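You operate a simulated robot arm through the tools that you are given. There is no shell and no other tool. Be economical: measure what you need, move in short steps, check, and stop when the job is done.

You run a simulated robot arm. Do the job below in one go: nothing can be reset, and whatever is moved stays where it is left.

TASK
Dab sealant on all three terminal screws, then cap the blue tin.
Fine: blue dauber, back in its stand; the blue cap; the breaker stays clamped. A coat counts when it lies all over at full strength: go over it till it gets no stronger.

The check looks at the end state, three seconds after you hand in, the way a careful person would. Anything else that was tipped, shoved, dropped, spilled or broken makes it a failure. Lids that push on must go on centred and level and be pressed home; caps that screw on are set level and turned clockwise until they are tight.

THE ROBOT
A 6-joint arm with a two-finger parallel gripper, fixed in place. Base frame: the origin is at the foot of the arm, x ahead of it, y to its left, z up; the work surface is at about z = 0.863. Readings come in m, rad, newtons and seconds.
With the tool pointing down near the work surface it reaches from about 0.24 to 0.64 m from the base axis. Its first joint turns from -1.152 to 1.152 rad. Payload 2.7 kg.
Tool frame: the origin (TCP) lies between the finger pads and is the grasp point; the fingertips stand 0.023 m ahead of it; z points along the fingers, y is the line along which they close. Largest opening 0.094 m; finger width 0.038, thickness 0.01; the body of the gripper, 0.054 by 0.096 m, starts 0.039 m behind the TCP.
Orientation is told as [roll, pitch, yaw] about the base's x, y, z axes, in that order, counted from this pose: with the fingers straight down and closing along the base's y, the tool's x points along the base's -x, its y along +y and its z along -z.

THE INTERFACE
- The arm moves only by the tool arm_command. Its argument "moves" is a list of rows, each a list of 2 entries, a list of its own where there are three numbers: the shift along the tool's x, y, z in units of 40 mm (1.0 is 40 mm), then the turn, a rotation vector about the tool's x, y, z in units of 6 degrees (1.0 is 6 degrees). In form: [[[x, y, z], [ax, ay, az]], ...]. A call has 1 to 10 rows; each row shifts and turns the commanded pose from where the row before left it, along the tool's axes as they then stand. "fingers" is the finger opening in m, from 0 to 0.094, set as the call begins (left out, the last holds). A call with a number of a shift or a turn outside -1 to 1 is refused whole. A row lasts 0.2 s, in which the tool goes at most 0.05 m and 0.15 rad; a call with a longer step from one row to the next is refused whole, and so is a gripper value outside its range. Where a pose cannot be reached the arm comes as near as it can. A force on the tool above 40 N (or 10 N above the force at the start of the call, whichever is more), or a blocked arm, ends the call early, and 0.2 s more pass. Each finger travels about 0.045 m/s and halts on what it meets, pressing with about 43 N; the grip force reading is that of the motor and also rises with nothing between the fingers. The clock runs only during rows and for 0.2 s after the last one: add rows that do not move to give the fingers time. It gives the time, the measured TCP pose, the force on the tool (base axes), the opening and the grip force at its end, in the units of the frame above (readings bear some noise), with the torque about the TCP (base axes, N m) and any sound that the robot's microphone picked up.
- Cameras (640 x 400 px; columns grow to the right, rows downward): "scene" is fixed at [0.0554, -0.4303, 1.4203]; the picture's right is [0.88, -0.47, 0.00], its down [-0.24, -0.45, -0.86] and it looks along [0.40, 0.76, -0.52] (base axes); focal length 221 px, centre (320, 200). "wrist" rides on the gripper at [0.086, 0.016, -0.074] in the tool frame; the picture's right is [-0.18, 0.98, 0.00], its down [-0.58, -0.11, -0.81] and it looks along [-0.79, -0.15, 0.59] (tool axes); focal length 243 px, centre (320, 200). There is no depth. A picture from a camera that has moved, and an enlarged one, comes with that camera's place and axes in the base frame and with its lens. The place of the scene camera against the robot may be out by one fixed shift of up to 0.025 m in any direction.
- get_image(camera): a new picture of that camera. No time passes.
- zoom(camera, box): a new picture of the part [left, top, right, bottom] of that camera's present view, enlarged. No time passes.
- hand_in(): hands the job in; it is judged then, once.

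Go step by step. Nothing tells you positions but the pictures and the camera data: compare them with the known pose of the tool, close in by small moves and look again before you grip or let go. The budget is 120 turns and 64 pictures, counting those below and the enlarged ones. Unless the task says otherwise, let go and move clear before handing in, and close with one line.

The tools are called after ">>>" as a command line: name --argument value ..., lists and objects as JSON in quotes. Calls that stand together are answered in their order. arm_command: Moves the arm, as the interface text tells. Its arguments: {"type":"object","properties":{"moves":{"type":"array","items":{"type":"array"}},"fingers":{"type":"number"}},"required":["moves"]} The other tools are called the same way: get_image (camera) takes a picture; zoom (camera, box) takes an enlarged picture of a part of a camera's view; hand_in () hands the job in.

At the start:

```text
t: 0.0
eef_pos: [0.292, 0.0191, 1.3263]
tool_rot: [-0.001, 0.0, 0.0]
force: [-0.2, 0.1, -0.9]
ft_torque: [0.0, 0.01, 0.0]
grip_width: 0.0942
grip_force: 0.0
```

scene: 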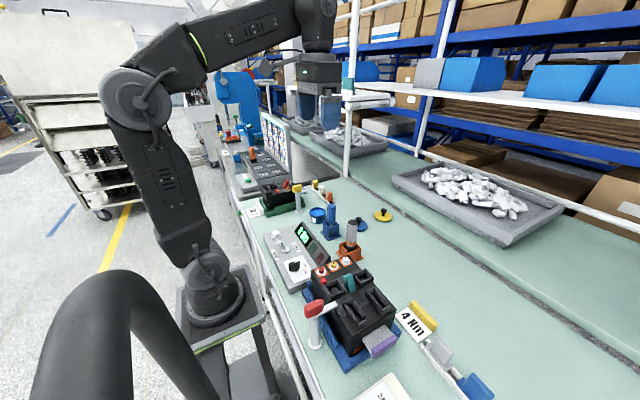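
wrist: 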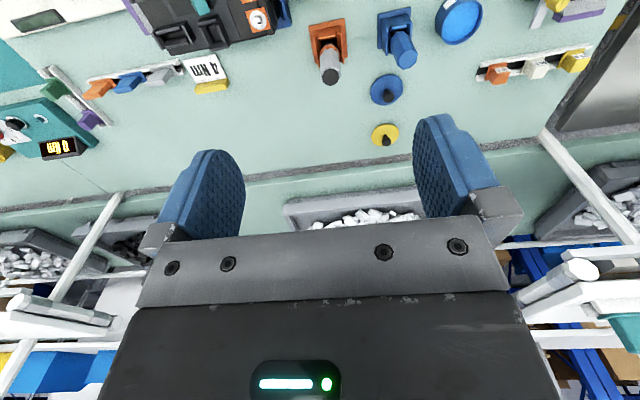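

I see a clamped breaker with three screws, an orange stand and a blue stand with daubers, a blue tin, and blue and yellow caps. I'll zoom in to see the details.

>>> zoom --camera "scene" --box '[260, 180, 420, 280]'

>>> zoom --camera "scene" --box '[280, 240, 440, 370]'

>>> zoom --camera "wrist" --box '[220, 0, 500, 175]'

```text
4.00 times, centred on (340, 230) of scene
camera zoom: at [0.0554, -0.4303, 1.4203], right [0.88, -0.47, 0.0], down [-0.24, -0.45, -0.86], along [0.4, 0.76, -0.52], focal length 883 px, centre (240, 80)
```

zoom: 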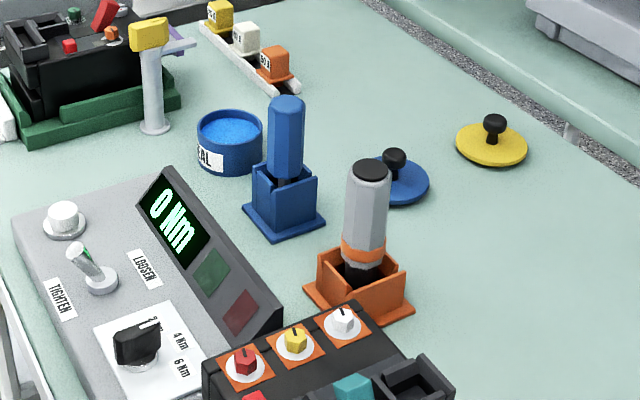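

```text
3.08 times, centred on (360, 305) of scene
camera zoom: at [0.0554, -0.4303, 1.4203], right [0.88, -0.47, 0.0], down [-0.24, -0.45, -0.86], along [0.4, 0.76, -0.52], focal length 679 px, centre (197, -123)
```

zoom: 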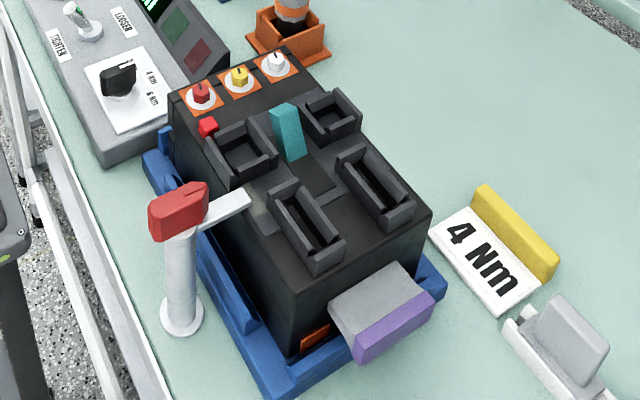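

```text
2.29 times, centred on (360, 88) of wrist
camera zoom: at [0.2054, 0.0358, 1.4006], right [0.18, 0.98, 0.0], down [0.58, -0.11, 0.81], along [0.79, -0.15, -0.59], focal length 555 px, centre (229, 457)
```

zoom: 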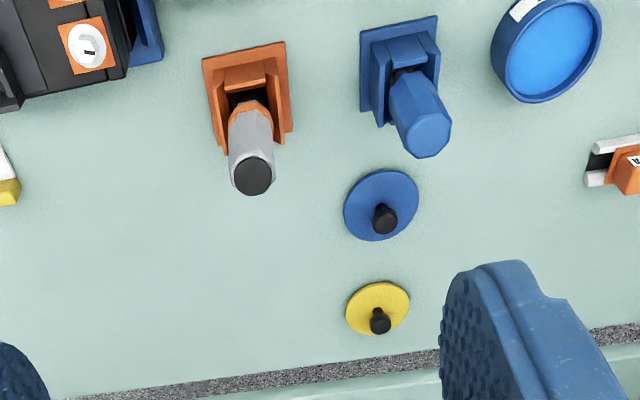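

The layout: blue tin ≈(0.40,0.24), blue dauber stand ≈(0.415,0.145), and breaker screws ≈(0.32,-0.08). I'll tilt and lower the wrist camera for a better view.

>>> arm_command --moves '[[[0, 0.5, 1], [0, 0, 0]], [[0, 0.5, 1], [0, 0, 0]], [[0, 0, 0], [0, 1, 0]], [[0, 0, 0], [0, 1, 0]], [[0, 0, 0], [0, 1, 0]], [[0, 0, 0], [0, 1, 0]], [[0, 0, 0], [0, 1, 0]], [[0, 0, 0], [0, 0, 0]]]'

>>> get_image --camera "wrist"

```text
t: 1.8
eef_pos: [0.288, 0.0611, 1.219]
tool_rot: [0.0, 0.519, 0.001]
force: [0.0, 0.0, 0.4]
ft_torque: [-0.02, 0.0, -0.01]
grip_width: 0.0939
grip_force: 0.1
out of reach, approached as far as the arm can: row 7
```

```text
58 pictures are left
camera wrist: at [0.249, 0.0762, 1.3268], right [0.16, 0.98, -0.09], down [0.91, -0.11, 0.41], along [0.39, -0.15, -0.91], focal length 243 px, centre (320, 200)
```

wrist: 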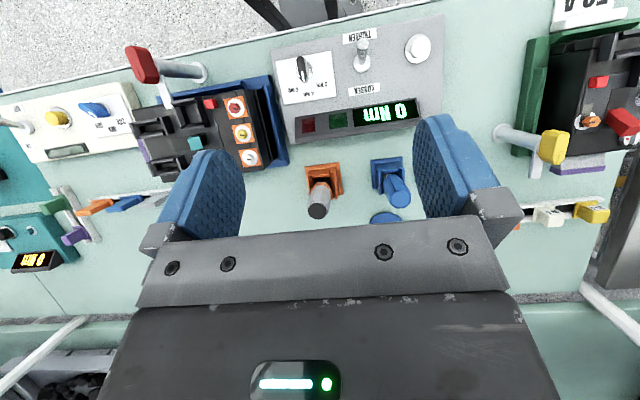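

A good top-down view. I'll zoom in on the screws and stands.

>>> zoom --camera "wrist" --box '[200, 80, 312, 180]'

>>> zoom --camera "wrist" --box '[290, 140, 430, 230]'

```text
4.00 times, centred on (256, 130) of wrist
camera zoom: at [0.249, 0.0762, 1.3268], right [0.16, 0.98, -0.09], down [0.91, -0.11, 0.41], along [0.39, -0.15, -0.91], focal length 970 px, centre (576, 480)
```

zoom: 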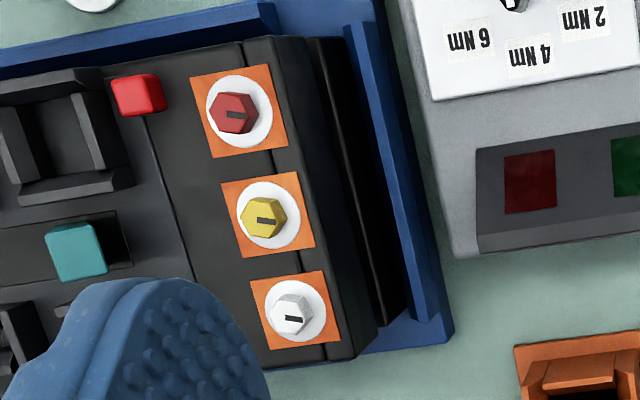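

```text
4.44 times, centred on (360, 185) of wrist
camera zoom: at [0.249, 0.0762, 1.3268], right [0.16, 0.98, -0.09], down [0.91, -0.11, 0.41], along [0.39, -0.15, -0.91], focal length 1078 px, centre (142, 267)
```

zoom: 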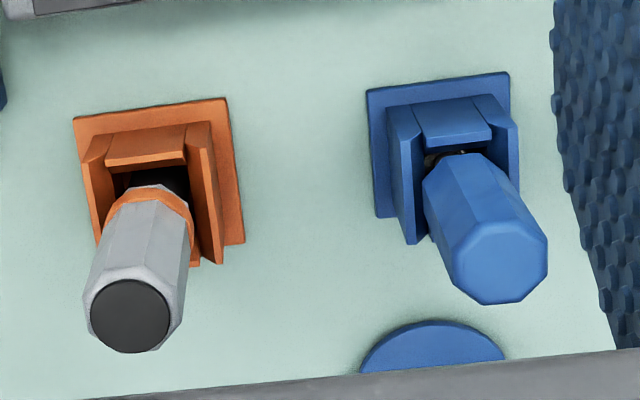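

The screws lie along x at y≈-0.08, with x≈0.319, 0.282 and 0.245 and tops at z≈0.968. The blue dauber is at ≈(0.408,0.1415) with its top at ≈0.985. I'll straighten the tool and go above the dauber.

>>> arm_command --moves '[[[0, 0, 0], [0, -1, 0]], [[0, 0, 0], [0, -1, 0]], [[0, 0, 0], [0, -1, 0]], [[0, 0, 0], [0, -1, 0]], [[0, 0, 0], [0, -1, 0]], [[-0.7, 0.5, 0.7], [0, 0, 0]], [[-0.7, 0.5, 0.7], [0, 0, 0]], [[-0.7, 0.5, 0.7], [0, 0, 0]], [[-0.7, 0.5, 0.7], [0, 0, 0]], [[0, 0, 0], [0, 0, 0]]]'

>>> get_image --camera "wrist"

>>> zoom --camera "scene" --box '[260, 140, 420, 240]'

```text
t: 4.0
eef_pos: [0.3988, 0.1435, 1.1062]
tool_rot: [-0.001, -0.002, 0.001]
force: [0.4, -0.5, 0.5]
ft_torque: [0.01, -0.01, 0.03]
grip_width: 0.0942
grip_force: 0.1
```

```text
55 pictures are left
camera wrist: at [0.3117, 0.1592, 1.1803], right [0.18, 0.98, 0.0], down [0.58, -0.11, 0.81], along [0.79, -0.15, -0.59], focal length 243 px, centre (320, 200)
```

wrist: 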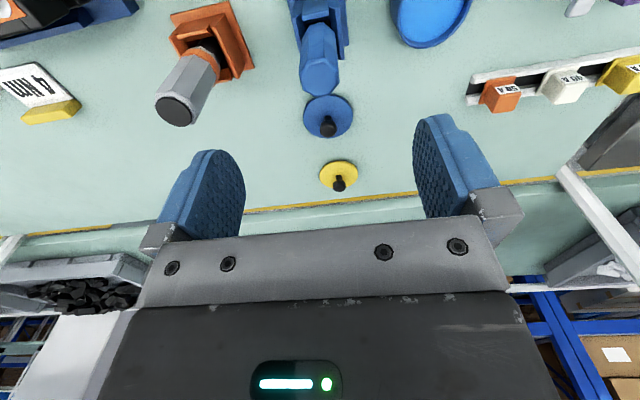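

```text
4.00 times, centred on (340, 190) of scene
camera zoom: at [0.0554, -0.4302, 1.4203], right [0.88, -0.47, 0.0], down [-0.24, -0.45, -0.86], along [0.4, 0.76, -0.52], focal length 883 px, centre (240, 240)
```

zoom: 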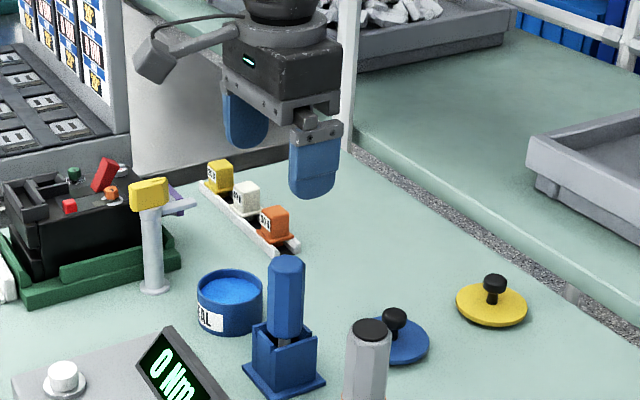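

I'm hovering above the dauber, which I refine to (0.410,0.1405). Next I descend around its handle and stop near z=0.958.

>>> arm_command --moves '[[[-0.28, -0.075, 0.7], [0, 0, 0]], [[0, 0, 0.8], [0, 0, 0]], [[0, 0, 0.8], [0, 0, 0]], [[0, 0, 0.5], [0, 0, 0]], [[0, 0, 0.3], [0, 0, 0]], [[0, 0, 0], [0, 0, 0]]]'

>>> get_image --camera "wrist"

>>> zoom --camera "scene" --box '[270, 160, 390, 260]'

```text
t: 5.4
eef_pos: [0.4127, 0.1366, 0.9851]
tool_rot: [0.001, 0.0, 0.0]
force: [0.8, 0.0, -0.4]
ft_torque: [-0.01, 0.01, 0.0]
grip_width: 0.094
grip_force: 0.0
```

```text
53 pictures are left
camera wrist: at [0.3252, 0.1539, 1.0584], right [0.18, 0.98, 0.0], down [0.58, -0.11, 0.81], along [0.79, -0.15, -0.59], focal length 243 px, centre (320, 200)
```

wrist: 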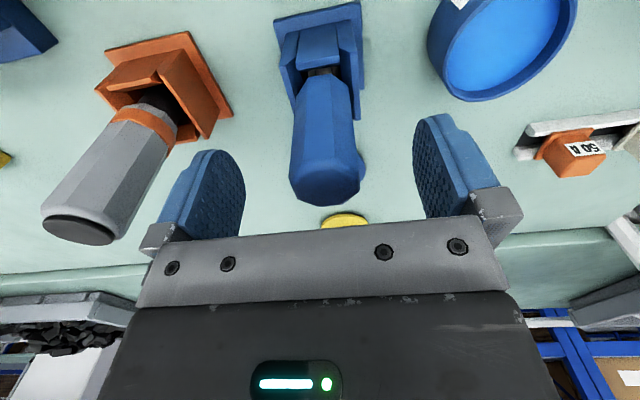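

```text
4.00 times, centred on (330, 210) of scene
camera zoom: at [0.0554, -0.4303, 1.4203], right [0.88, -0.47, 0.0], down [-0.24, -0.45, -0.86], along [0.4, 0.76, -0.52], focal length 883 px, centre (280, 160)
```

zoom: 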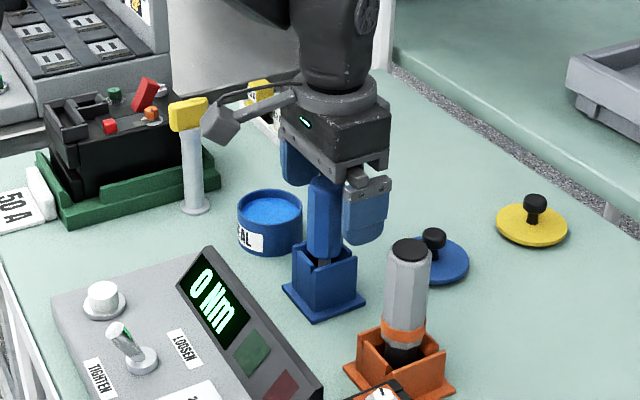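

The handle sits between the fingers. I'll make a small correction, drop 27 mm, and close.

>>> arm_command --moves '[[[0.07, 0.09, 0.34], [0, 0, 0]], [[0, 0, 0.33], [0, 0, 0]], [[0, 0, 0], [0, 0, 0]]]'

>>> arm_command --moves '[[[0, 0, 0], [0, 0, 0]], [[0, 0, 0], [0, 0, 0]], [[0, 0, 0], [0, 0, 0]], [[0, 0, 0], [0, 0, 0]], [[0, 0, 0], [0, 0, 0]], [[0, 0, 0], [0, 0, 0]]]' --fingers 0.0

>>> get_image --camera "wrist"

```text
t: 6.2
eef_pos: [0.4084, 0.1399, 0.9567]
tool_rot: [0.001, 0.001, -0.002]
force: [-0.5, 0.2, -0.6]
ft_torque: [0.02, 0.0, 0.0]
grip_width: 0.0941
grip_force: 0.1
```

```text
t: 7.6
eef_pos: [0.4089, 0.1393, 0.9575]
tool_rot: [0.0, 0.001, 0.001]
force: [-1.1, -0.4, 0.3]
ft_torque: [0.01, 0.01, 0.0]
grip_width: 0.0308
grip_force: 43.1
```

```text
51 pictures are left
camera wrist: at [0.3211, 0.1573, 1.032], right [0.18, 0.98, 0.0], down [0.58, -0.11, 0.81], along [0.79, -0.15, -0.59], focal length 243 px, centre (320, 200)
```

wrist: 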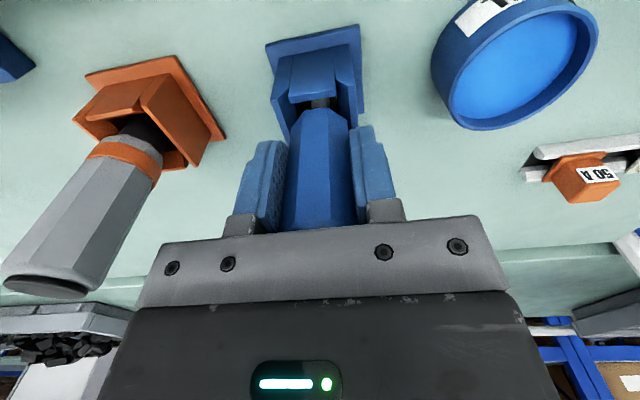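

Gripped, with the stand pose at (0.4087,0.1396,0.957). Now I lift straight up and inspect the tip.

>>> arm_command --moves '[[[0, 0, -0.4], [0, 0, 0]], [[0, 0, -0.7], [0, 0, 0]], [[0, 0, -0.8], [0, 0, 0]], [[0, 0, -0.8], [0, 0, 0]], [[0, 0, -0.5], [0, 0, 0]], [[0, 0, 0], [0, 0, 0]]]'

>>> zoom --camera "scene" --box '[270, 130, 390, 250]'

>>> get_image --camera "wrist"

```text
t: 9.0
eef_pos: [0.4063, 0.142, 1.0839]
tool_rot: [0.001, 0.001, 0.0]
force: [0.1, 0.3, -0.5]
ft_torque: [0.05, 0.01, 0.0]
grip_width: 0.031
grip_force: 42.6
```

```text
3.33 times, centred on (330, 190) of scene
camera zoom: at [0.0554, -0.4303, 1.4203], right [0.88, -0.47, 0.0], down [-0.24, -0.45, -0.86], along [0.4, 0.76, -0.52], focal length 736 px, centre (287, 233)
```

zoom: 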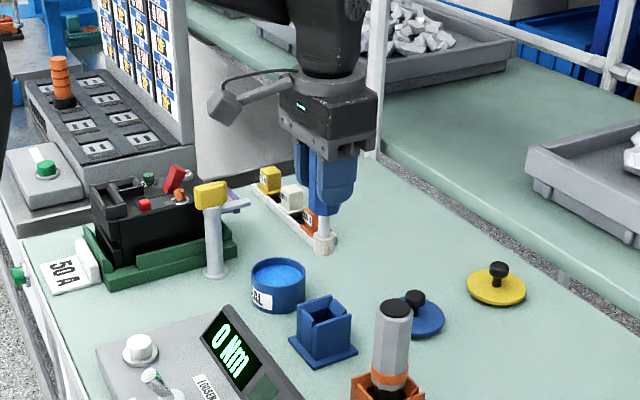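

```text
49 pictures are left
camera wrist: at [0.3191, 0.1584, 1.1577], right [0.18, 0.98, 0.0], down [0.58, -0.11, 0.81], along [0.79, -0.15, -0.59], focal length 243 px, centre (320, 200)
```

wrist: 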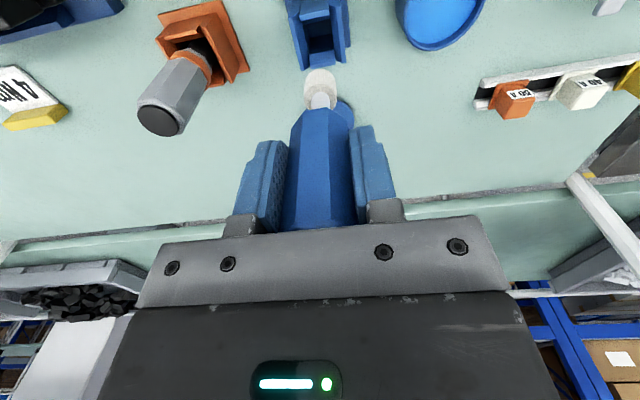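

The white dauber tip is ~90 mm below the TCP and about 22 mm wide. Now I move over the tin at ≈(0.402,0.245) and partly descend.

>>> arm_command --moves '[[[0.05, 0.87, 0], [0, 0, 0]], [[0.05, 0.87, 0], [0, 0, 0]], [[0.05, 0.87, 0], [0, 0, 0]], [[0, 0, 0.7], [0, 0, 0]], [[0, 0, 0.7], [0, 0, 0]], [[0, 0, 0], [0, 0, 0]]]'

>>> zoom --camera "scene" --box '[270, 150, 370, 250]'

>>> get_image --camera "wrist"

```text
t: 10.4
eef_pos: [0.4025, 0.2445, 1.0286]
tool_rot: [-0.001, 0.0, 0.001]
force: [-0.3, 0.0, -0.9]
ft_torque: [0.0, -0.01, 0.01]
grip_width: 0.0312
grip_force: 43.4
```

```text
4.00 times, centred on (320, 200) of scene
camera zoom: at [0.0554, -0.4302, 1.4203], right [0.88, -0.47, 0.0], down [-0.24, -0.45, -0.86], along [0.4, 0.76, -0.52], focal length 883 px, centre (320, 200)
```

zoom: 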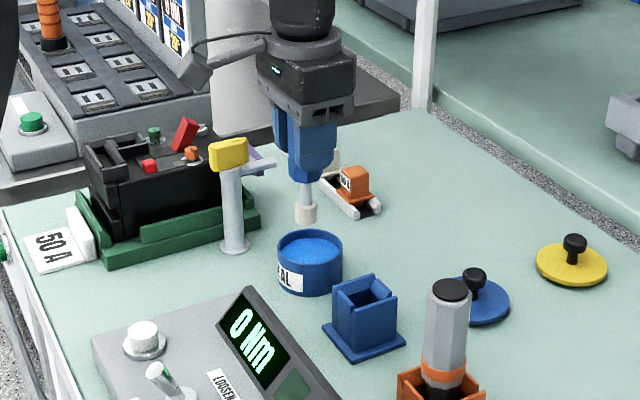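

```text
47 pictures are left
camera wrist: at [0.3144, 0.2616, 1.1025], right [0.18, 0.98, 0.0], down [0.58, -0.11, 0.81], along [0.79, -0.15, -0.59], focal length 243 px, centre (320, 200)
```

wrist: 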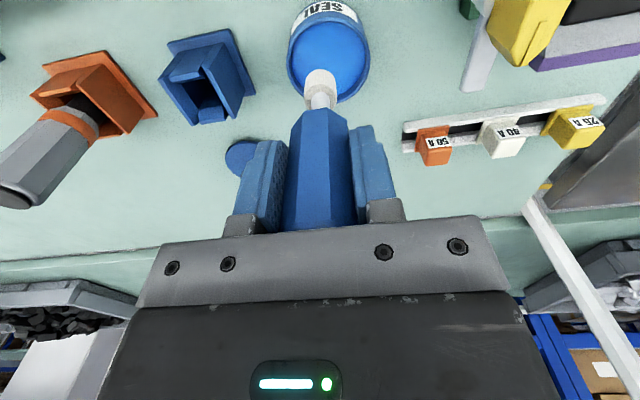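

The tip is roughly above the tin at z≈0.938, and the tin centre looks like ≈(0.403,0.250). I shift 5 mm in y and descend toward the surface.

>>> arm_command --moves '[[[-0.03, 0.14, 0.3], [0, 0, 0]], [[0, 0, 0.4], [0, 0, 0]], [[0, 0, 0.35], [0, 0, 0]], [[0, 0, 0], [0, 0, 0]]]'

>>> zoom --camera "scene" --box '[290, 180, 350, 230]'

>>> zoom --camera "wrist" --box '[260, 0, 400, 120]'

```text
t: 11.4
eef_pos: [0.4061, 0.2505, 0.9883]
tool_rot: [0.0, 0.001, -0.001]
force: [0.3, -0.5, -0.9]
ft_torque: [-0.02, 0.04, 0.0]
grip_width: 0.0308
grip_force: 43.0
```

```text
8.00 times, centred on (320, 205) of scene
camera zoom: at [0.0554, -0.4303, 1.4203], right [0.88, -0.47, 0.0], down [-0.24, -0.45, -0.86], along [0.4, 0.76, -0.52], focal length 1765 px, centre (320, 160)
```

zoom: 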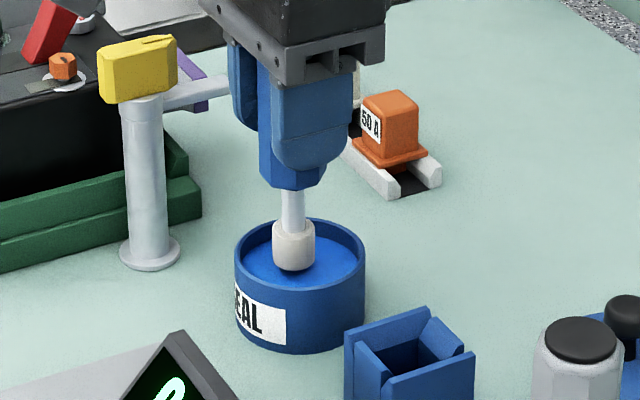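

```text
3.33 times, centred on (330, 60) of wrist
camera zoom: at [0.3178, 0.2674, 1.0624], right [0.18, 0.98, 0.0], down [0.58, -0.11, 0.81], along [0.79, -0.15, -0.59], focal length 809 px, centre (287, 667)
```

zoom: 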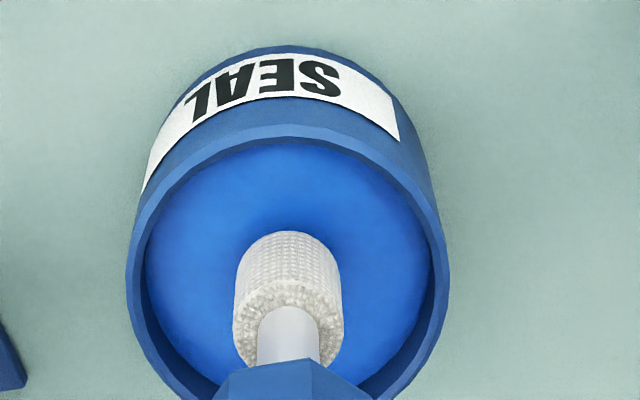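

The tip is centred and just above the sealant. I dip 8 mm further, stay briefly, and look.

>>> arm_command --moves '[[[0, 0, 0.1], [0, 0, 0]], [[0, 0, 0.1], [0, 0, 0]], [[0, 0, 0], [0, 0, 0]], [[0, 0, 0], [0, 0, 0]]]'

>>> zoom --camera "wrist" --box '[260, 0, 400, 120]'

```text
t: 12.4
eef_pos: [0.4055, 0.2521, 0.9813]
tool_rot: [0.002, -0.002, 0.001]
force: [-4.4, -3.5, 20.4]
ft_torque: [-0.34, 0.43, -0.04]
grip_width: 0.0309
grip_force: 42.7
```

```text
3.33 times, centred on (330, 60) of wrist
camera zoom: at [0.3173, 0.2675, 1.0557], right [0.18, 0.98, 0.0], down [0.58, -0.11, 0.81], along [0.79, -0.15, -0.59], focal length 809 px, centre (287, 667)
```

zoom: 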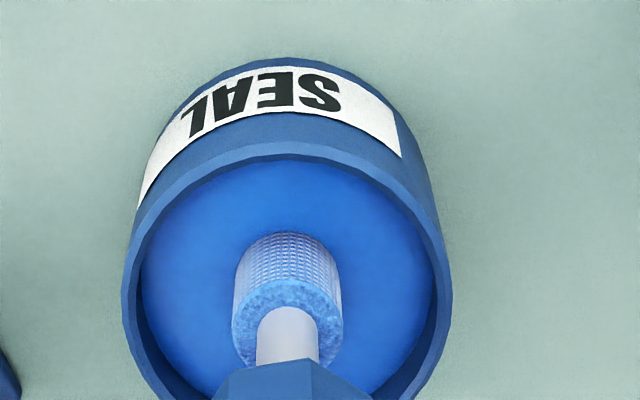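

The tip has turned blue, so it's loaded. Now I lift and look at it.

>>> arm_command --moves '[[[0, 0, -0.3], [0, 0, 0]], [[0, 0, -0.8], [0, 0, 0]], [[0, 0, -0.8], [0, 0, 0]], [[0, 0, -0.8], [0, 0, 0]], [[0, 0, -0.8], [0, 0, 0]], [[0, 0, 0], [0, 0, 0]]]'

>>> zoom --camera "scene" --box '[280, 130, 380, 230]'

```text
t: 13.8
eef_pos: [0.4041, 0.25, 1.1172]
tool_rot: [0.0, -0.001, 0.001]
force: [0.6, 0.3, -1.7]
ft_torque: [0.01, -0.02, 0.0]
grip_width: 0.0307
grip_force: 43.0
```

```text
4.00 times, centred on (330, 180) of scene
camera zoom: at [0.0554, -0.4303, 1.4203], right [0.88, -0.47, 0.0], down [-0.24, -0.45, -0.86], along [0.4, 0.76, -0.52], focal length 883 px, centre (280, 280)
```

zoom: 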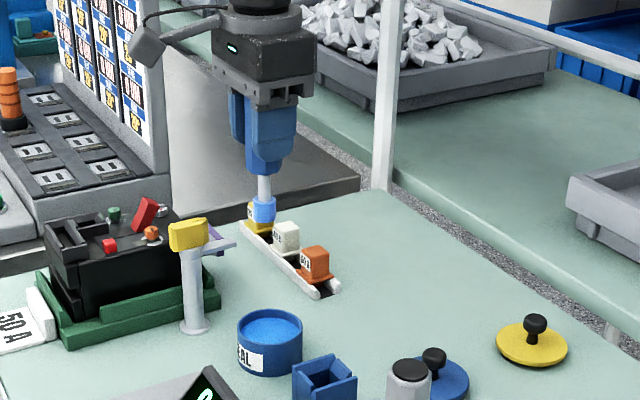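

The dauber is loaded. Next I travel at height to above the white screw.

>>> arm_command --moves '[[[0.236, -0.917, 0], [0, 0, 0]], [[0.236, -0.917, 0], [0, 0, 0]], [[0.236, -0.917, 0], [0, 0, 0]], [[0.236, -0.917, 0], [0, 0, 0]], [[0.236, -0.917, 0], [0, 0, 0]], [[0.236, -0.917, 0], [0, 0, 0]], [[0.236, -0.917, 0], [0, 0, 0]], [[0.236, -0.917, 0], [0, 0, 0]], [[0.236, -0.917, 0], [0, 0, 0]], [[0, 0, 0.3], [0, 0, 0]]]'

>>> zoom --camera "scene" --box '[290, 180, 390, 300]'

>>> get_image --camera "wrist"

```text
t: 16.0
eef_pos: [0.3192, -0.0819, 1.1059]
tool_rot: [0.001, -0.001, -0.002]
force: [0.4, 0.2, -1.5]
ft_torque: [-0.01, 0.01, -0.01]
grip_width: 0.0307
grip_force: 43.1
```

```text
3.33 times, centred on (340, 240) of scene
camera zoom: at [0.0554, -0.4303, 1.4203], right [0.88, -0.47, 0.0], down [-0.24, -0.45, -0.86], along [0.4, 0.76, -0.52], focal length 736 px, centre (253, 67)
```

zoom: 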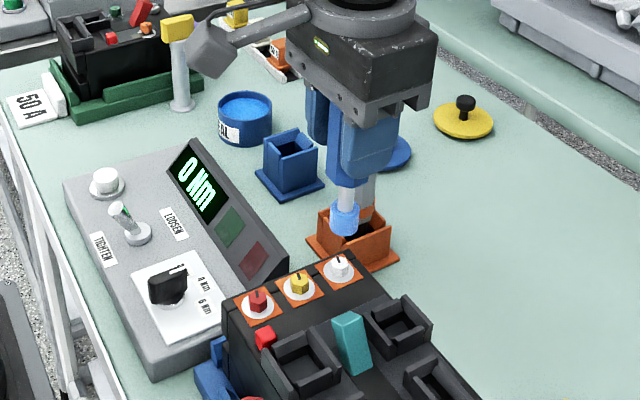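

```text
41 pictures are left
camera wrist: at [0.2326, -0.066, 1.1796], right [0.18, 0.98, 0.0], down [0.58, -0.11, 0.81], along [0.79, -0.15, -0.59], focal length 243 px, centre (320, 200)
```

wrist: 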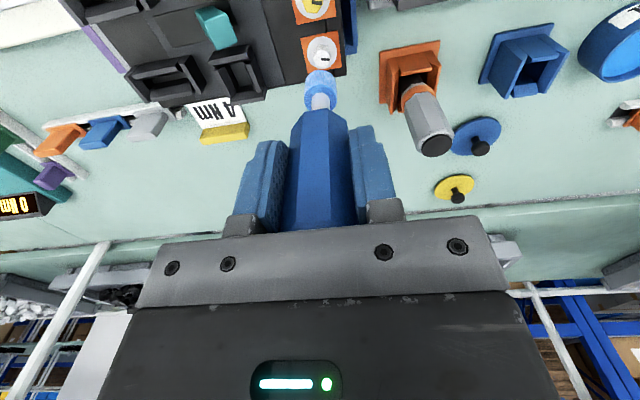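

I'm nearly above the white screw, with the tip ≈45 mm above it. I lower by 34 mm and look again.

>>> arm_command --moves '[[[0, 0, 0.45], [0, 0, 0]], [[0, 0, 0.4], [0, 0, 0]], [[0, 0, 0], [0, 0, 0]]]'

>>> zoom --camera "scene" --box '[310, 230, 370, 280]'

>>> zoom --camera "wrist" --box '[260, 0, 400, 120]'

```text
t: 16.8
eef_pos: [0.3208, -0.0802, 1.0712]
tool_rot: [-0.002, 0.001, 0.001]
force: [0.0, 0.0, -1.0]
ft_torque: [-0.03, 0.0, 0.01]
grip_width: 0.0307
grip_force: 43.1
```

```text
8.00 times, centred on (340, 255) of scene
camera zoom: at [0.0554, -0.4303, 1.4203], right [0.88, -0.47, 0.0], down [-0.24, -0.45, -0.86], along [0.4, 0.76, -0.52], focal length 1765 px, centre (160, -240)
```

zoom: 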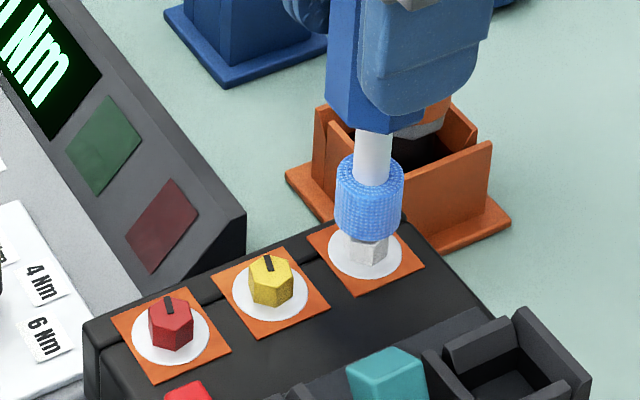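

```text
3.33 times, centred on (330, 60) of wrist
camera zoom: at [0.2332, -0.0635, 1.1448], right [0.18, 0.98, 0.0], down [0.58, -0.11, 0.81], along [0.79, -0.15, -0.59], focal length 809 px, centre (287, 667)
```

zoom: 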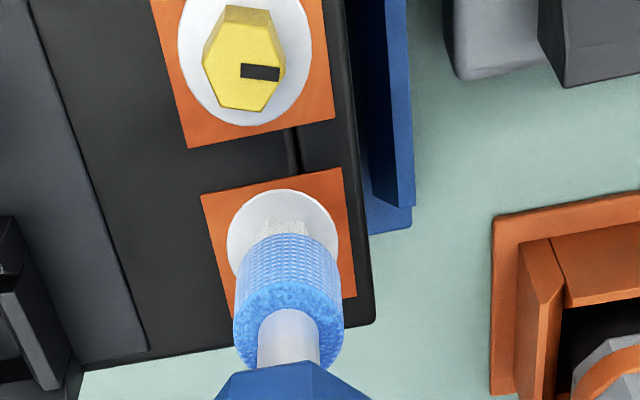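

The tip is aligned just above the white screw. I descend gently to contact.

>>> arm_command --moves '[[[0, 0, 0.08], [0, 0, 0]], [[0, 0, 0.08], [0, 0, 0]], [[0, 0, 0], [0, 0, 0]]]'

>>> zoom --camera "scene" --box '[310, 230, 370, 280]'

```text
t: 17.6
eef_pos: [0.3193, -0.0794, 1.0652]
tool_rot: [-0.002, 0.0, 0.0]
force: [-0.1, 0.3, 3.9]
ft_torque: [0.1, -0.02, -0.01]
grip_width: 0.0309
grip_force: 43.0
```

```text
8.00 times, centred on (340, 255) of scene
camera zoom: at [0.0553, -0.4302, 1.4203], right [0.88, -0.47, 0.0], down [-0.24, -0.45, -0.86], along [0.4, 0.76, -0.52], focal length 1765 px, centre (160, -240)
```

zoom: 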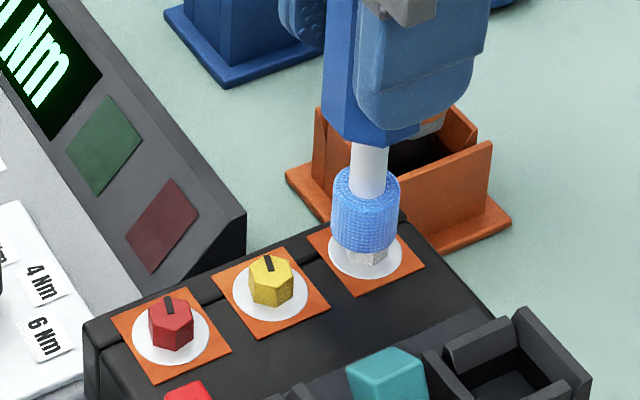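

Contact at 4 N. I press 1 mm more, move gently over the head, then lift to look.

>>> arm_command --moves '[[[0, 0, 0.025], [0, 0, 0]], [[0.08, 0, 0], [0, 0, 0]], [[-0.08, 0.08, 0], [0, 0, 0]], [[-0.08, -0.08, 0], [0, 0, 0]], [[0.08, -0.08, 0], [0, 0, 0]], [[0, 0.08, 0], [0, 0, 0]], [[0, 0, 0], [0, 0, 0]], [[0, 0, -0.4], [0, 0, 0]], [[0, 0, -0.5], [0, 0, 0]], [[0, 0, 0], [0, 0, 0]]]'

>>> zoom --camera "scene" --box '[310, 230, 370, 280]'

```text
t: 19.8
eef_pos: [0.3189, -0.0796, 1.1001]
tool_rot: [0.001, 0.002, 0.0]
force: [0.2, 0.6, -1.1]
ft_torque: [0.01, -0.01, -0.02]
grip_width: 0.0308
grip_force: 43.0
```

```text
8.00 times, centred on (340, 255) of scene
camera zoom: at [0.0554, -0.4303, 1.4203], right [0.88, -0.47, 0.0], down [-0.24, -0.45, -0.86], along [0.4, 0.76, -0.52], focal length 1765 px, centre (160, -240)
```

zoom: 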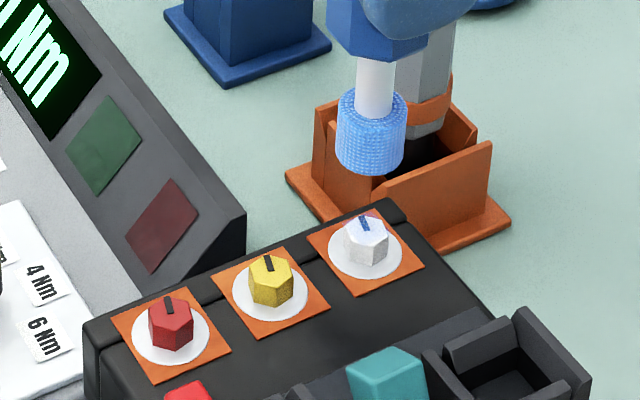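

The slot on the white screw has turned blue. I'll look more closely.

>>> zoom --camera "scene" --box '[334, 250, 352, 268]'

>>> zoom --camera "wrist" --box '[290, 20, 350, 80]'

```text
16.00 times, centred on (343, 259) of scene
camera zoom: at [0.0554, -0.4303, 1.4203], right [0.88, -0.47, 0.0], down [-0.24, -0.45, -0.86], along [0.4, 0.76, -0.52], focal length 3531 px, centre (-48, -744)
```

zoom: 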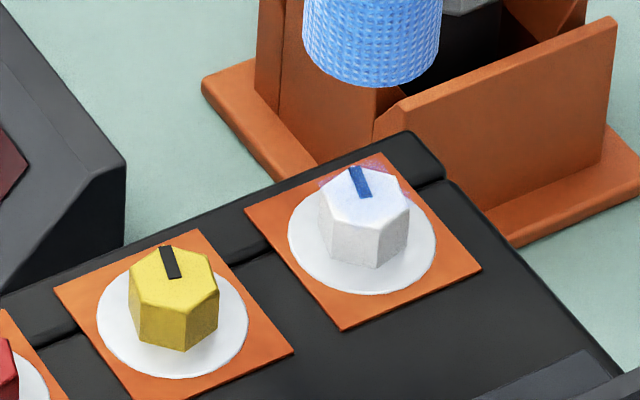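

```text
6.67 times, centred on (320, 50) of wrist
camera zoom: at [0.2323, -0.0632, 1.174], right [0.18, 0.98, 0.0], down [0.58, -0.11, 0.81], along [0.79, -0.15, -0.59], focal length 1618 px, centre (320, 1200)
```

zoom: 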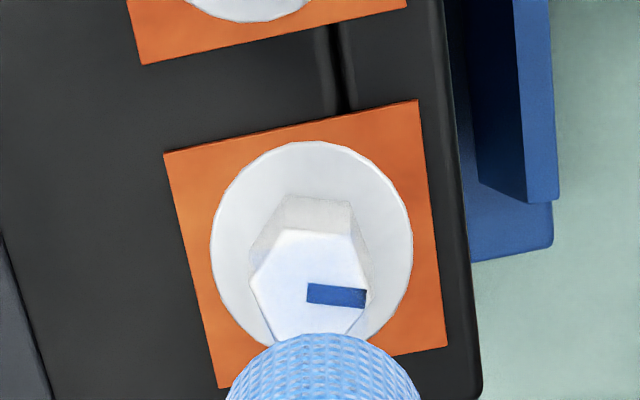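

A faint tint covers the head, weak so far. I press again and work over it longer.

>>> arm_command --moves '[[[0, 0, 0.5], [0, 0, 0]], [[0, 0, 0.42], [0, 0, 0]], [[0, 0, 0], [0, 0, 0]], [[0, 0, 0], [0, 0, 0]], [[0, 0, 0], [0, 0, 0]], [[0, 0, 0], [0, 0, 0]], [[0, 0, 0], [0, 0, 0]], [[0, 0, 0], [0, 0, 0]]]'

>>> arm_command --moves '[[[0.1, 0, 0], [0, 0, 0]], [[-0.1, 0.1, 0], [0, 0, 0]], [[-0.1, -0.1, 0], [0, 0, 0]], [[0.1, -0.1, 0], [0, 0, 0]], [[0, 0.1, 0], [0, 0, 0]], [[0, 0, 0], [0, 0, 0]], [[0, 0, -0.45], [0, 0, 0]], [[0, 0, -0.45], [0, 0, 0]], [[0, 0, 0], [0, 0, 0]]]'

>>> zoom --camera "scene" --box '[334, 250, 352, 268]'

```text
t: 21.6
eef_pos: [0.3186, -0.0805, 1.063]
tool_rot: [0.0, -0.002, -0.001]
force: [1.6, 0.2, 14.3]
ft_torque: [-0.02, -0.11, -0.03]
grip_width: 0.0308
grip_force: 43.0
```

```text
t: 23.6
eef_pos: [0.3196, -0.0794, 1.0993]
tool_rot: [-0.001, 0.001, -0.001]
force: [-0.1, 0.5, -0.3]
ft_torque: [-0.05, 0.02, -0.01]
grip_width: 0.0307
grip_force: 43.1
```

```text
16.00 times, centred on (343, 259) of scene
camera zoom: at [0.0554, -0.4303, 1.4203], right [0.88, -0.47, 0.0], down [-0.24, -0.45, -0.86], along [0.4, 0.76, -0.52], focal length 3531 px, centre (-48, -744)
```

zoom: 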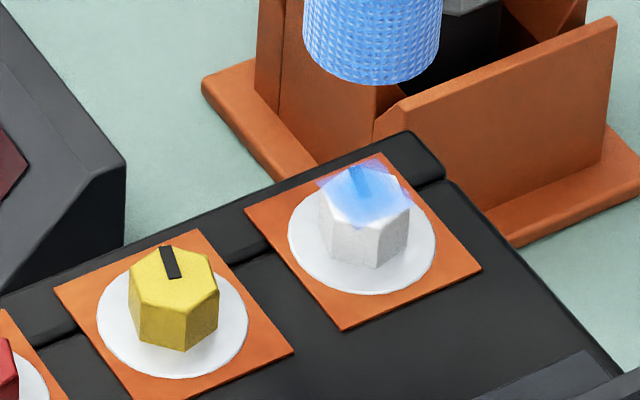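

It's stronger at the back but weak on the front edge. I shift the tip ~4.5 mm toward the camera and press again.

>>> arm_command --moves '[[[0.05, -0.1, 0.5], [0, 0, 0]], [[0, 0, 0.4], [0, 0, 0]], [[0, 0, 0], [0, 0, 0]], [[0, 0, 0], [0, 0, 0]], [[0, 0, 0], [0, 0, 0]], [[0, 0, 0], [0, 0, 0]], [[0, 0, 0], [0, 0, 0]], [[0, 0, -0.45], [0, 0, 0]], [[0, 0, -0.45], [0, 0, 0]], [[0, 0, 0], [0, 0, 0]]]'

>>> zoom --camera "scene" --box '[334, 250, 352, 268]'

```text
t: 25.8
eef_pos: [0.3177, -0.0833, 1.1019]
tool_rot: [-0.001, 0.003, 0.0]
force: [-0.2, 0.7, 0.0]
ft_torque: [-0.01, 0.01, 0.0]
grip_width: 0.0307
grip_force: 42.6
```

```text
16.00 times, centred on (343, 259) of scene
camera zoom: at [0.0554, -0.4303, 1.4203], right [0.88, -0.47, 0.0], down [-0.24, -0.45, -0.86], along [0.4, 0.76, -0.52], focal length 3531 px, centre (-48, -744)
```

zoom: 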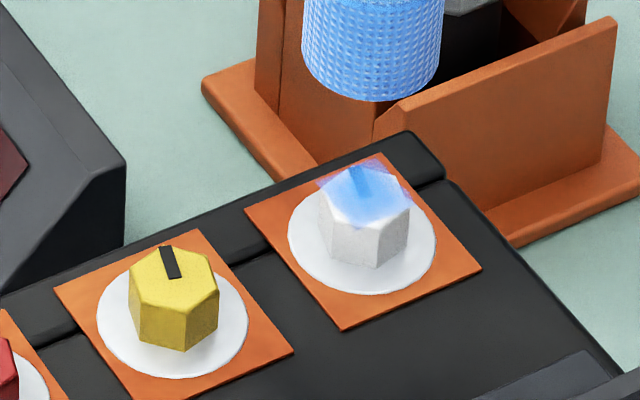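

No change that time, perhaps because it didn't make firm contact or wasn't stroked. I press to real contact and stroke.

>>> arm_command --moves '[[[0, 0, 0.5], [0, 0, 0]], [[0, 0, 0.43], [0, 0, 0]], [[0, 0, 0], [0, 0, 0]]]'

>>> arm_command --moves '[[[0.1, 0, 0], [0, 0, 0]], [[-0.1, 0.1, 0], [0, 0, 0]], [[-0.1, -0.1, 0], [0, 0, 0]], [[0.1, -0.1, 0], [0, 0, 0]], [[0, 0.1, 0], [0, 0, 0]], [[0, 0, 0], [0, 0, 0]]]'

>>> arm_command --moves '[[[0, 0, -0.45], [0, 0, 0]], [[0, 0, -0.45], [0, 0, 0]], [[0, 0, 0], [0, 0, 0]]]'

>>> zoom --camera "scene" --box '[334, 250, 352, 268]'

```text
t: 26.6
eef_pos: [0.3165, -0.0829, 1.0645]
tool_rot: [0.001, -0.002, 0.0]
force: [-2.4, -0.2, 10.5]
ft_torque: [0.0, 0.17, 0.0]
grip_width: 0.0311
grip_force: 42.9
```

```text
t: 28.0
eef_pos: [0.3169, -0.0841, 1.0638]
tool_rot: [-0.002, -0.001, -0.001]
force: [1.3, -4.8, 12.4]
ft_torque: [-0.37, -0.21, -0.04]
grip_width: 0.0307
grip_force: 43.7
```

```text
t: 28.8
eef_pos: [0.3154, -0.0827, 1.1017]
tool_rot: [-0.002, 0.002, -0.001]
force: [0.8, 0.3, 0.2]
ft_torque: [-0.02, 0.01, 0.0]
grip_width: 0.0309
grip_force: 43.0
```

```text
16.00 times, centred on (343, 259) of scene
camera zoom: at [0.0554, -0.4303, 1.4203], right [0.88, -0.47, 0.0], down [-0.24, -0.45, -0.86], along [0.4, 0.76, -0.52], focal length 3531 px, centre (-48, -744)
```

zoom: 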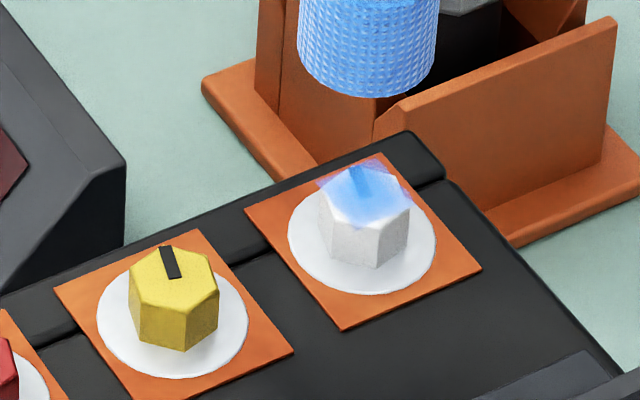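

No further change on white: either it's at full strength or the dauber is dry. I'll try yellow to find out.

>>> arm_command --moves '[[[0.85, 0.08, 0], [0, 0, 0]], [[0, 0, 0.45], [0, 0, 0]], [[0, 0, 0.43], [0, 0, 0]], [[0, 0, 0.04], [0, 0, 0]], [[0, 0, 0], [0, 0, 0]], [[0, 0, 0], [0, 0, 0]]]'

>>> arm_command --moves '[[[0.1, 0, 0], [0, 0, 0]], [[-0.1, 0.1, 0], [0, 0, 0]], [[-0.1, -0.1, 0], [0, 0, 0]], [[0.1, -0.1, 0], [0, 0, 0]], [[0, 0.1, 0], [0, 0, 0]], [[0, 0, 0], [0, 0, 0]], [[0, 0, -0.45], [0, 0, 0]], [[0, 0, -0.45], [0, 0, 0]], [[0, 0, 0], [0, 0, 0]]]'

>>> zoom --camera "scene" --box '[324, 252, 352, 276]'

```text
t: 30.2
eef_pos: [0.2827, -0.0797, 1.0629]
tool_rot: [-0.001, -0.003, 0.0]
force: [-1.5, -0.8, 17.4]
ft_torque: [-0.1, 0.16, 0.0]
grip_width: 0.0308
grip_force: 43.1
```

```text
t: 32.2
eef_pos: [0.2822, -0.0793, 1.0994]
tool_rot: [0.002, 0.001, 0.0]
force: [0.0, 0.3, -0.5]
ft_torque: [0.03, 0.0, 0.03]
grip_width: 0.0311
grip_force: 43.0
```

```text
16.00 times, centred on (338, 264) of scene
camera zoom: at [0.0554, -0.4303, 1.4203], right [0.88, -0.47, 0.0], down [-0.24, -0.45, -0.86], along [0.4, 0.76, -0.52], focal length 3531 px, centre (32, -824)
```

zoom: 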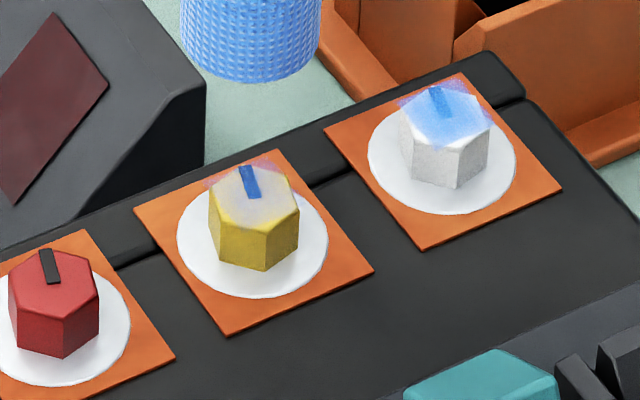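

Yellow took a first coat, so the dauber isn't empty. Second pass on yellow.

>>> arm_command --moves '[[[0, 0, 0.45], [0, 0, 0]], [[0, 0, 0.45], [0, 0, 0]], [[0, 0, 0.03], [0, 0, 0]], [[0, 0, 0], [0, 0, 0]], [[0, 0, 0], [0, 0, 0]], [[0, 0, 0], [0, 0, 0]], [[0, 0, 0], [0, 0, 0]]]'

>>> arm_command --moves '[[[0.1, 0, 0], [0, 0, 0]], [[-0.1, 0.1, 0], [0, 0, 0]], [[-0.1, -0.1, 0], [0, 0, 0]], [[0.1, -0.1, 0], [0, 0, 0]], [[0, 0.1, 0], [0, 0, 0]], [[0, 0, 0], [0, 0, 0]], [[0, 0, -0.45], [0, 0, 0]], [[0, 0, -0.45], [0, 0, 0]], [[0, 0, 0], [0, 0, 0]]]'

>>> zoom --camera "scene" --box '[324, 252, 352, 276]'

```text
t: 33.8
eef_pos: [0.2814, -0.0799, 1.0608]
tool_rot: [-0.002, -0.004, 0.001]
force: [-1.8, 0.6, 22.7]
ft_torque: [0.04, 0.11, 0.01]
grip_width: 0.031
grip_force: 42.5
```

```text
t: 35.8
eef_pos: [0.283, -0.0807, 1.0966]
tool_rot: [0.0, 0.002, 0.0]
force: [-0.4, -0.4, -1.2]
ft_torque: [0.0, 0.0, -0.02]
grip_width: 0.0308
grip_force: 43.2
```

```text
16.00 times, centred on (338, 264) of scene
camera zoom: at [0.0554, -0.4303, 1.4203], right [0.88, -0.47, 0.0], down [-0.24, -0.45, -0.86], along [0.4, 0.76, -0.52], focal length 3531 px, centre (32, -824)
```

zoom: 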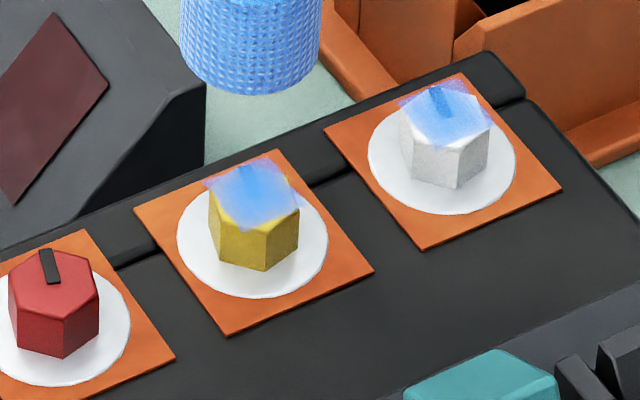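

Yellow is now stronger than white, and that pass used more pressure. Third pass on yellow, shifted slightly +x.

>>> arm_command --moves '[[[-0.05, -0.02, 0.45], [0, 0, 0]], [[0, 0, 0.45], [0, 0, 0]], [[0, 0, 0], [0, 0, 0]], [[0, 0, 0], [0, 0, 0]], [[0, 0, 0], [0, 0, 0]]]'

>>> arm_command --moves '[[[0.1, 0, 0], [0, 0, 0]], [[-0.1, 0.1, 0], [0, 0, 0]], [[-0.1, -0.1, 0], [0, 0, 0]], [[0.1, -0.1, 0], [0, 0, 0]], [[0, 0.1, 0], [0, 0, 0]], [[0, 0, 0], [0, 0, 0]], [[0, 0, -0.45], [0, 0, 0]], [[0, 0, -0.45], [0, 0, 0]], [[0, 0, 0], [0, 0, 0]]]'

>>> zoom --camera "scene" --box '[324, 252, 352, 276]'

```text
t: 37.0
eef_pos: [0.2852, -0.0827, 1.0601]
tool_rot: [-0.001, -0.004, 0.0]
force: [-0.8, -0.4, 15.6]
ft_torque: [0.05, 0.06, 0.04]
grip_width: 0.0307
grip_force: 42.8
```

```text
t: 39.0
eef_pos: [0.2837, -0.0801, 1.0973]
tool_rot: [-0.002, 0.001, -0.001]
force: [-0.7, 1.0, -0.5]
ft_torque: [-0.02, 0.0, 0.01]
grip_width: 0.0306
grip_force: 42.8
```

```text
16.00 times, centred on (338, 264) of scene
camera zoom: at [0.0554, -0.4303, 1.4203], right [0.88, -0.47, 0.0], down [-0.24, -0.45, -0.86], along [0.4, 0.76, -0.52], focal length 3531 px, centre (32, -824)
```

zoom: 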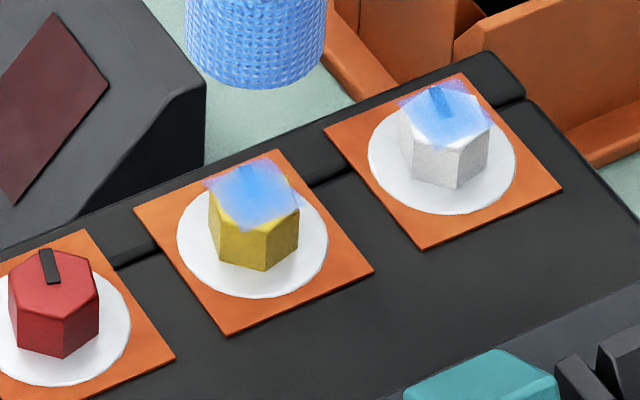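

That pass changed nothing, so I need a better view. I move the tool aside (+y, up) for a close wrist look.

>>> arm_command --moves '[[[0.2, 0.9, -0.2], [0, 0, 0]], [[0.2, 0.3, 0], [0, 0, 0]], [[0, 0, 0], [0, 0, 0]]]'

>>> zoom --camera "wrist" --box '[170, 0, 290, 90]'

```text
t: 39.8
eef_pos: [0.2685, -0.0324, 1.1054]
tool_rot: [-0.001, 0.0, 0.0]
force: [0.5, 0.1, -1.4]
ft_torque: [0.04, 0.02, -0.01]
grip_width: 0.031
grip_force: 43.1
```

```text
4.44 times, centred on (230, 45) of wrist
camera zoom: at [0.1801, -0.0154, 1.1795], right [0.18, 0.98, 0.0], down [0.58, -0.11, 0.81], along [0.79, -0.15, -0.59], focal length 1078 px, centre (720, 889)
```

zoom: 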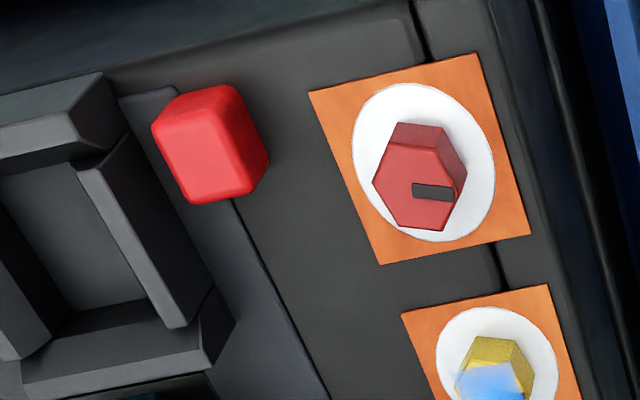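

>>> zoom --camera "wrist" --box '[245, 55, 315, 125]'

```text
5.71 times, centred on (280, 90) of wrist
camera zoom: at [0.1801, -0.0154, 1.1795], right [0.18, 0.98, 0.0], down [0.58, -0.11, 0.81], along [0.79, -0.15, -0.59], focal length 1386 px, centre (549, 829)
```

zoom: 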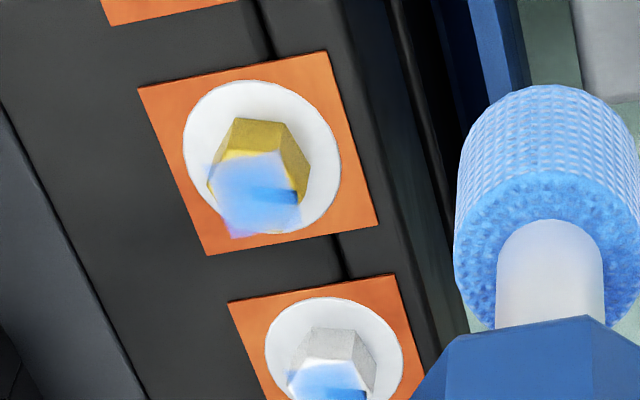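

The film is a square patch sitting just over each head, and both look fairly even. Now two passes on red at ≈(0.246,-0.081).

>>> arm_command --moves '[[[0.28, -0.6, 0], [0, 0, 0]], [[0.28, -0.61, 0], [0, 0, 0]], [[0, 0, 0.5], [0, 0, 0]], [[0, 0, 0.5], [0, 0, 0]], [[0, 0, 0.07], [0, 0, 0]], [[0, 0, 0], [0, 0, 0]], [[0, 0, 0], [0, 0, 0]]]'

>>> zoom --camera "scene" --box '[314, 248, 350, 278]'

```text
t: 41.4
eef_pos: [0.2472, -0.0813, 1.0628]
tool_rot: [0.0, -0.002, 0.001]
force: [-0.1, -0.8, 5.2]
ft_torque: [-0.11, -0.05, -0.06]
grip_width: 0.0308
grip_force: 43.2
```

```text
13.33 times, centred on (332, 263) of scene
camera zoom: at [0.0554, -0.4303, 1.4203], right [0.88, -0.47, 0.0], down [-0.24, -0.45, -0.86], along [0.4, 0.76, -0.52], focal length 2942 px, centre (160, -640)
```

zoom: 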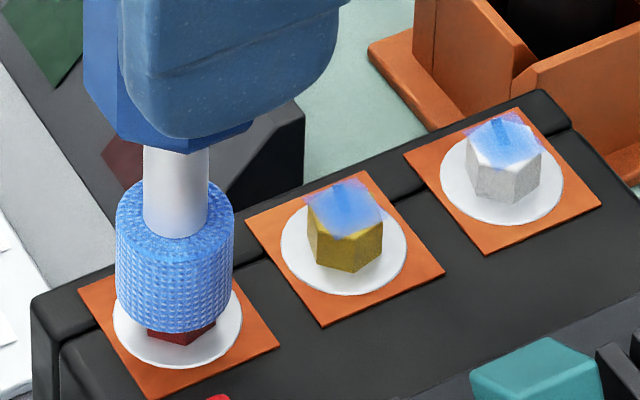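

Centred on red at 5 N. I press a bit more, make strokes, and repeat; white does look weaker, so it'll need redoing after a reload.

>>> arm_command --moves '[[[0, 0, 0.06], [0, 0, 0]], [[0.1, 0, 0], [0, 0, 0]], [[-0.1, 0.1, 0], [0, 0, 0]], [[-0.1, -0.1, 0], [0, 0, 0]], [[0.1, -0.1, 0], [0, 0, 0]], [[0, 0.1, 0], [0, 0, 0]], [[0, 0, 0], [0, 0, 0]], [[0, 0, -0.5], [0, 0, 0]], [[0, 0, 0], [0, 0, 0]]]'

>>> arm_command --moves '[[[0, 0, 0.5], [0, 0, 0]], [[0, 0, 0], [0, 0, 0]], [[0.1, 0, 0], [0, 0, 0]], [[-0.1, 0.1, 0], [0, 0, 0]], [[-0.1, -0.1, 0], [0, 0, 0]], [[0.1, -0.1, 0], [0, 0, 0]], [[0, 0.1, 0], [0, 0, 0]], [[0, 0, 0], [0, 0, 0]]]'

>>> arm_command --moves '[[[0, 0, -0.5], [0, 0, 0]], [[0, 0, -0.7], [0, 0, 0]], [[0, 0, -0.3], [0, 0, 0]], [[0, 0, 0], [0, 0, 0]]]'

>>> zoom --camera "scene" --box '[314, 248, 350, 278]'

```text
t: 43.4
eef_pos: [0.2458, -0.0817, 1.0792]
tool_rot: [0.0, 0.004, -0.001]
force: [0.1, 0.3, -0.7]
ft_torque: [0.0, 0.01, 0.03]
grip_width: 0.0309
grip_force: 43.1
```

```text
t: 45.2
eef_pos: [0.2468, -0.0814, 1.059]
tool_rot: [0.0, -0.001, 0.001]
force: [3.0, -5.9, 16.2]
ft_torque: [-0.5, -0.31, 0.0]
grip_width: 0.0309
grip_force: 43.7
```

```text
t: 46.2
eef_pos: [0.2466, -0.0835, 1.1194]
tool_rot: [0.0, 0.001, 0.0]
force: [-0.1, -0.2, -0.5]
ft_torque: [-0.04, 0.0, -0.01]
grip_width: 0.0305
grip_force: 43.4
```

```text
13.33 times, centred on (332, 263) of scene
camera zoom: at [0.0554, -0.4303, 1.4203], right [0.88, -0.47, 0.0], down [-0.24, -0.45, -0.86], along [0.4, 0.76, -0.52], focal length 2942 px, centre (160, -640)
```

zoom: 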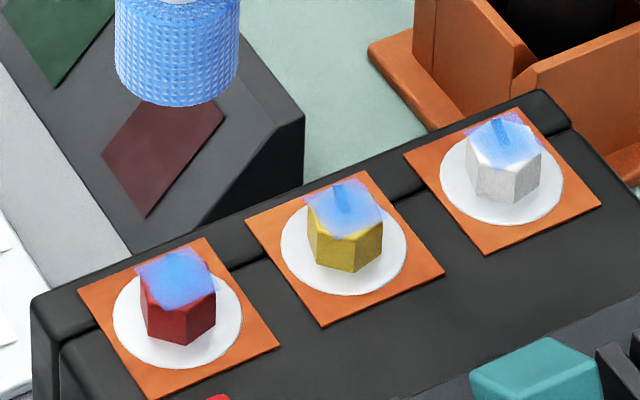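

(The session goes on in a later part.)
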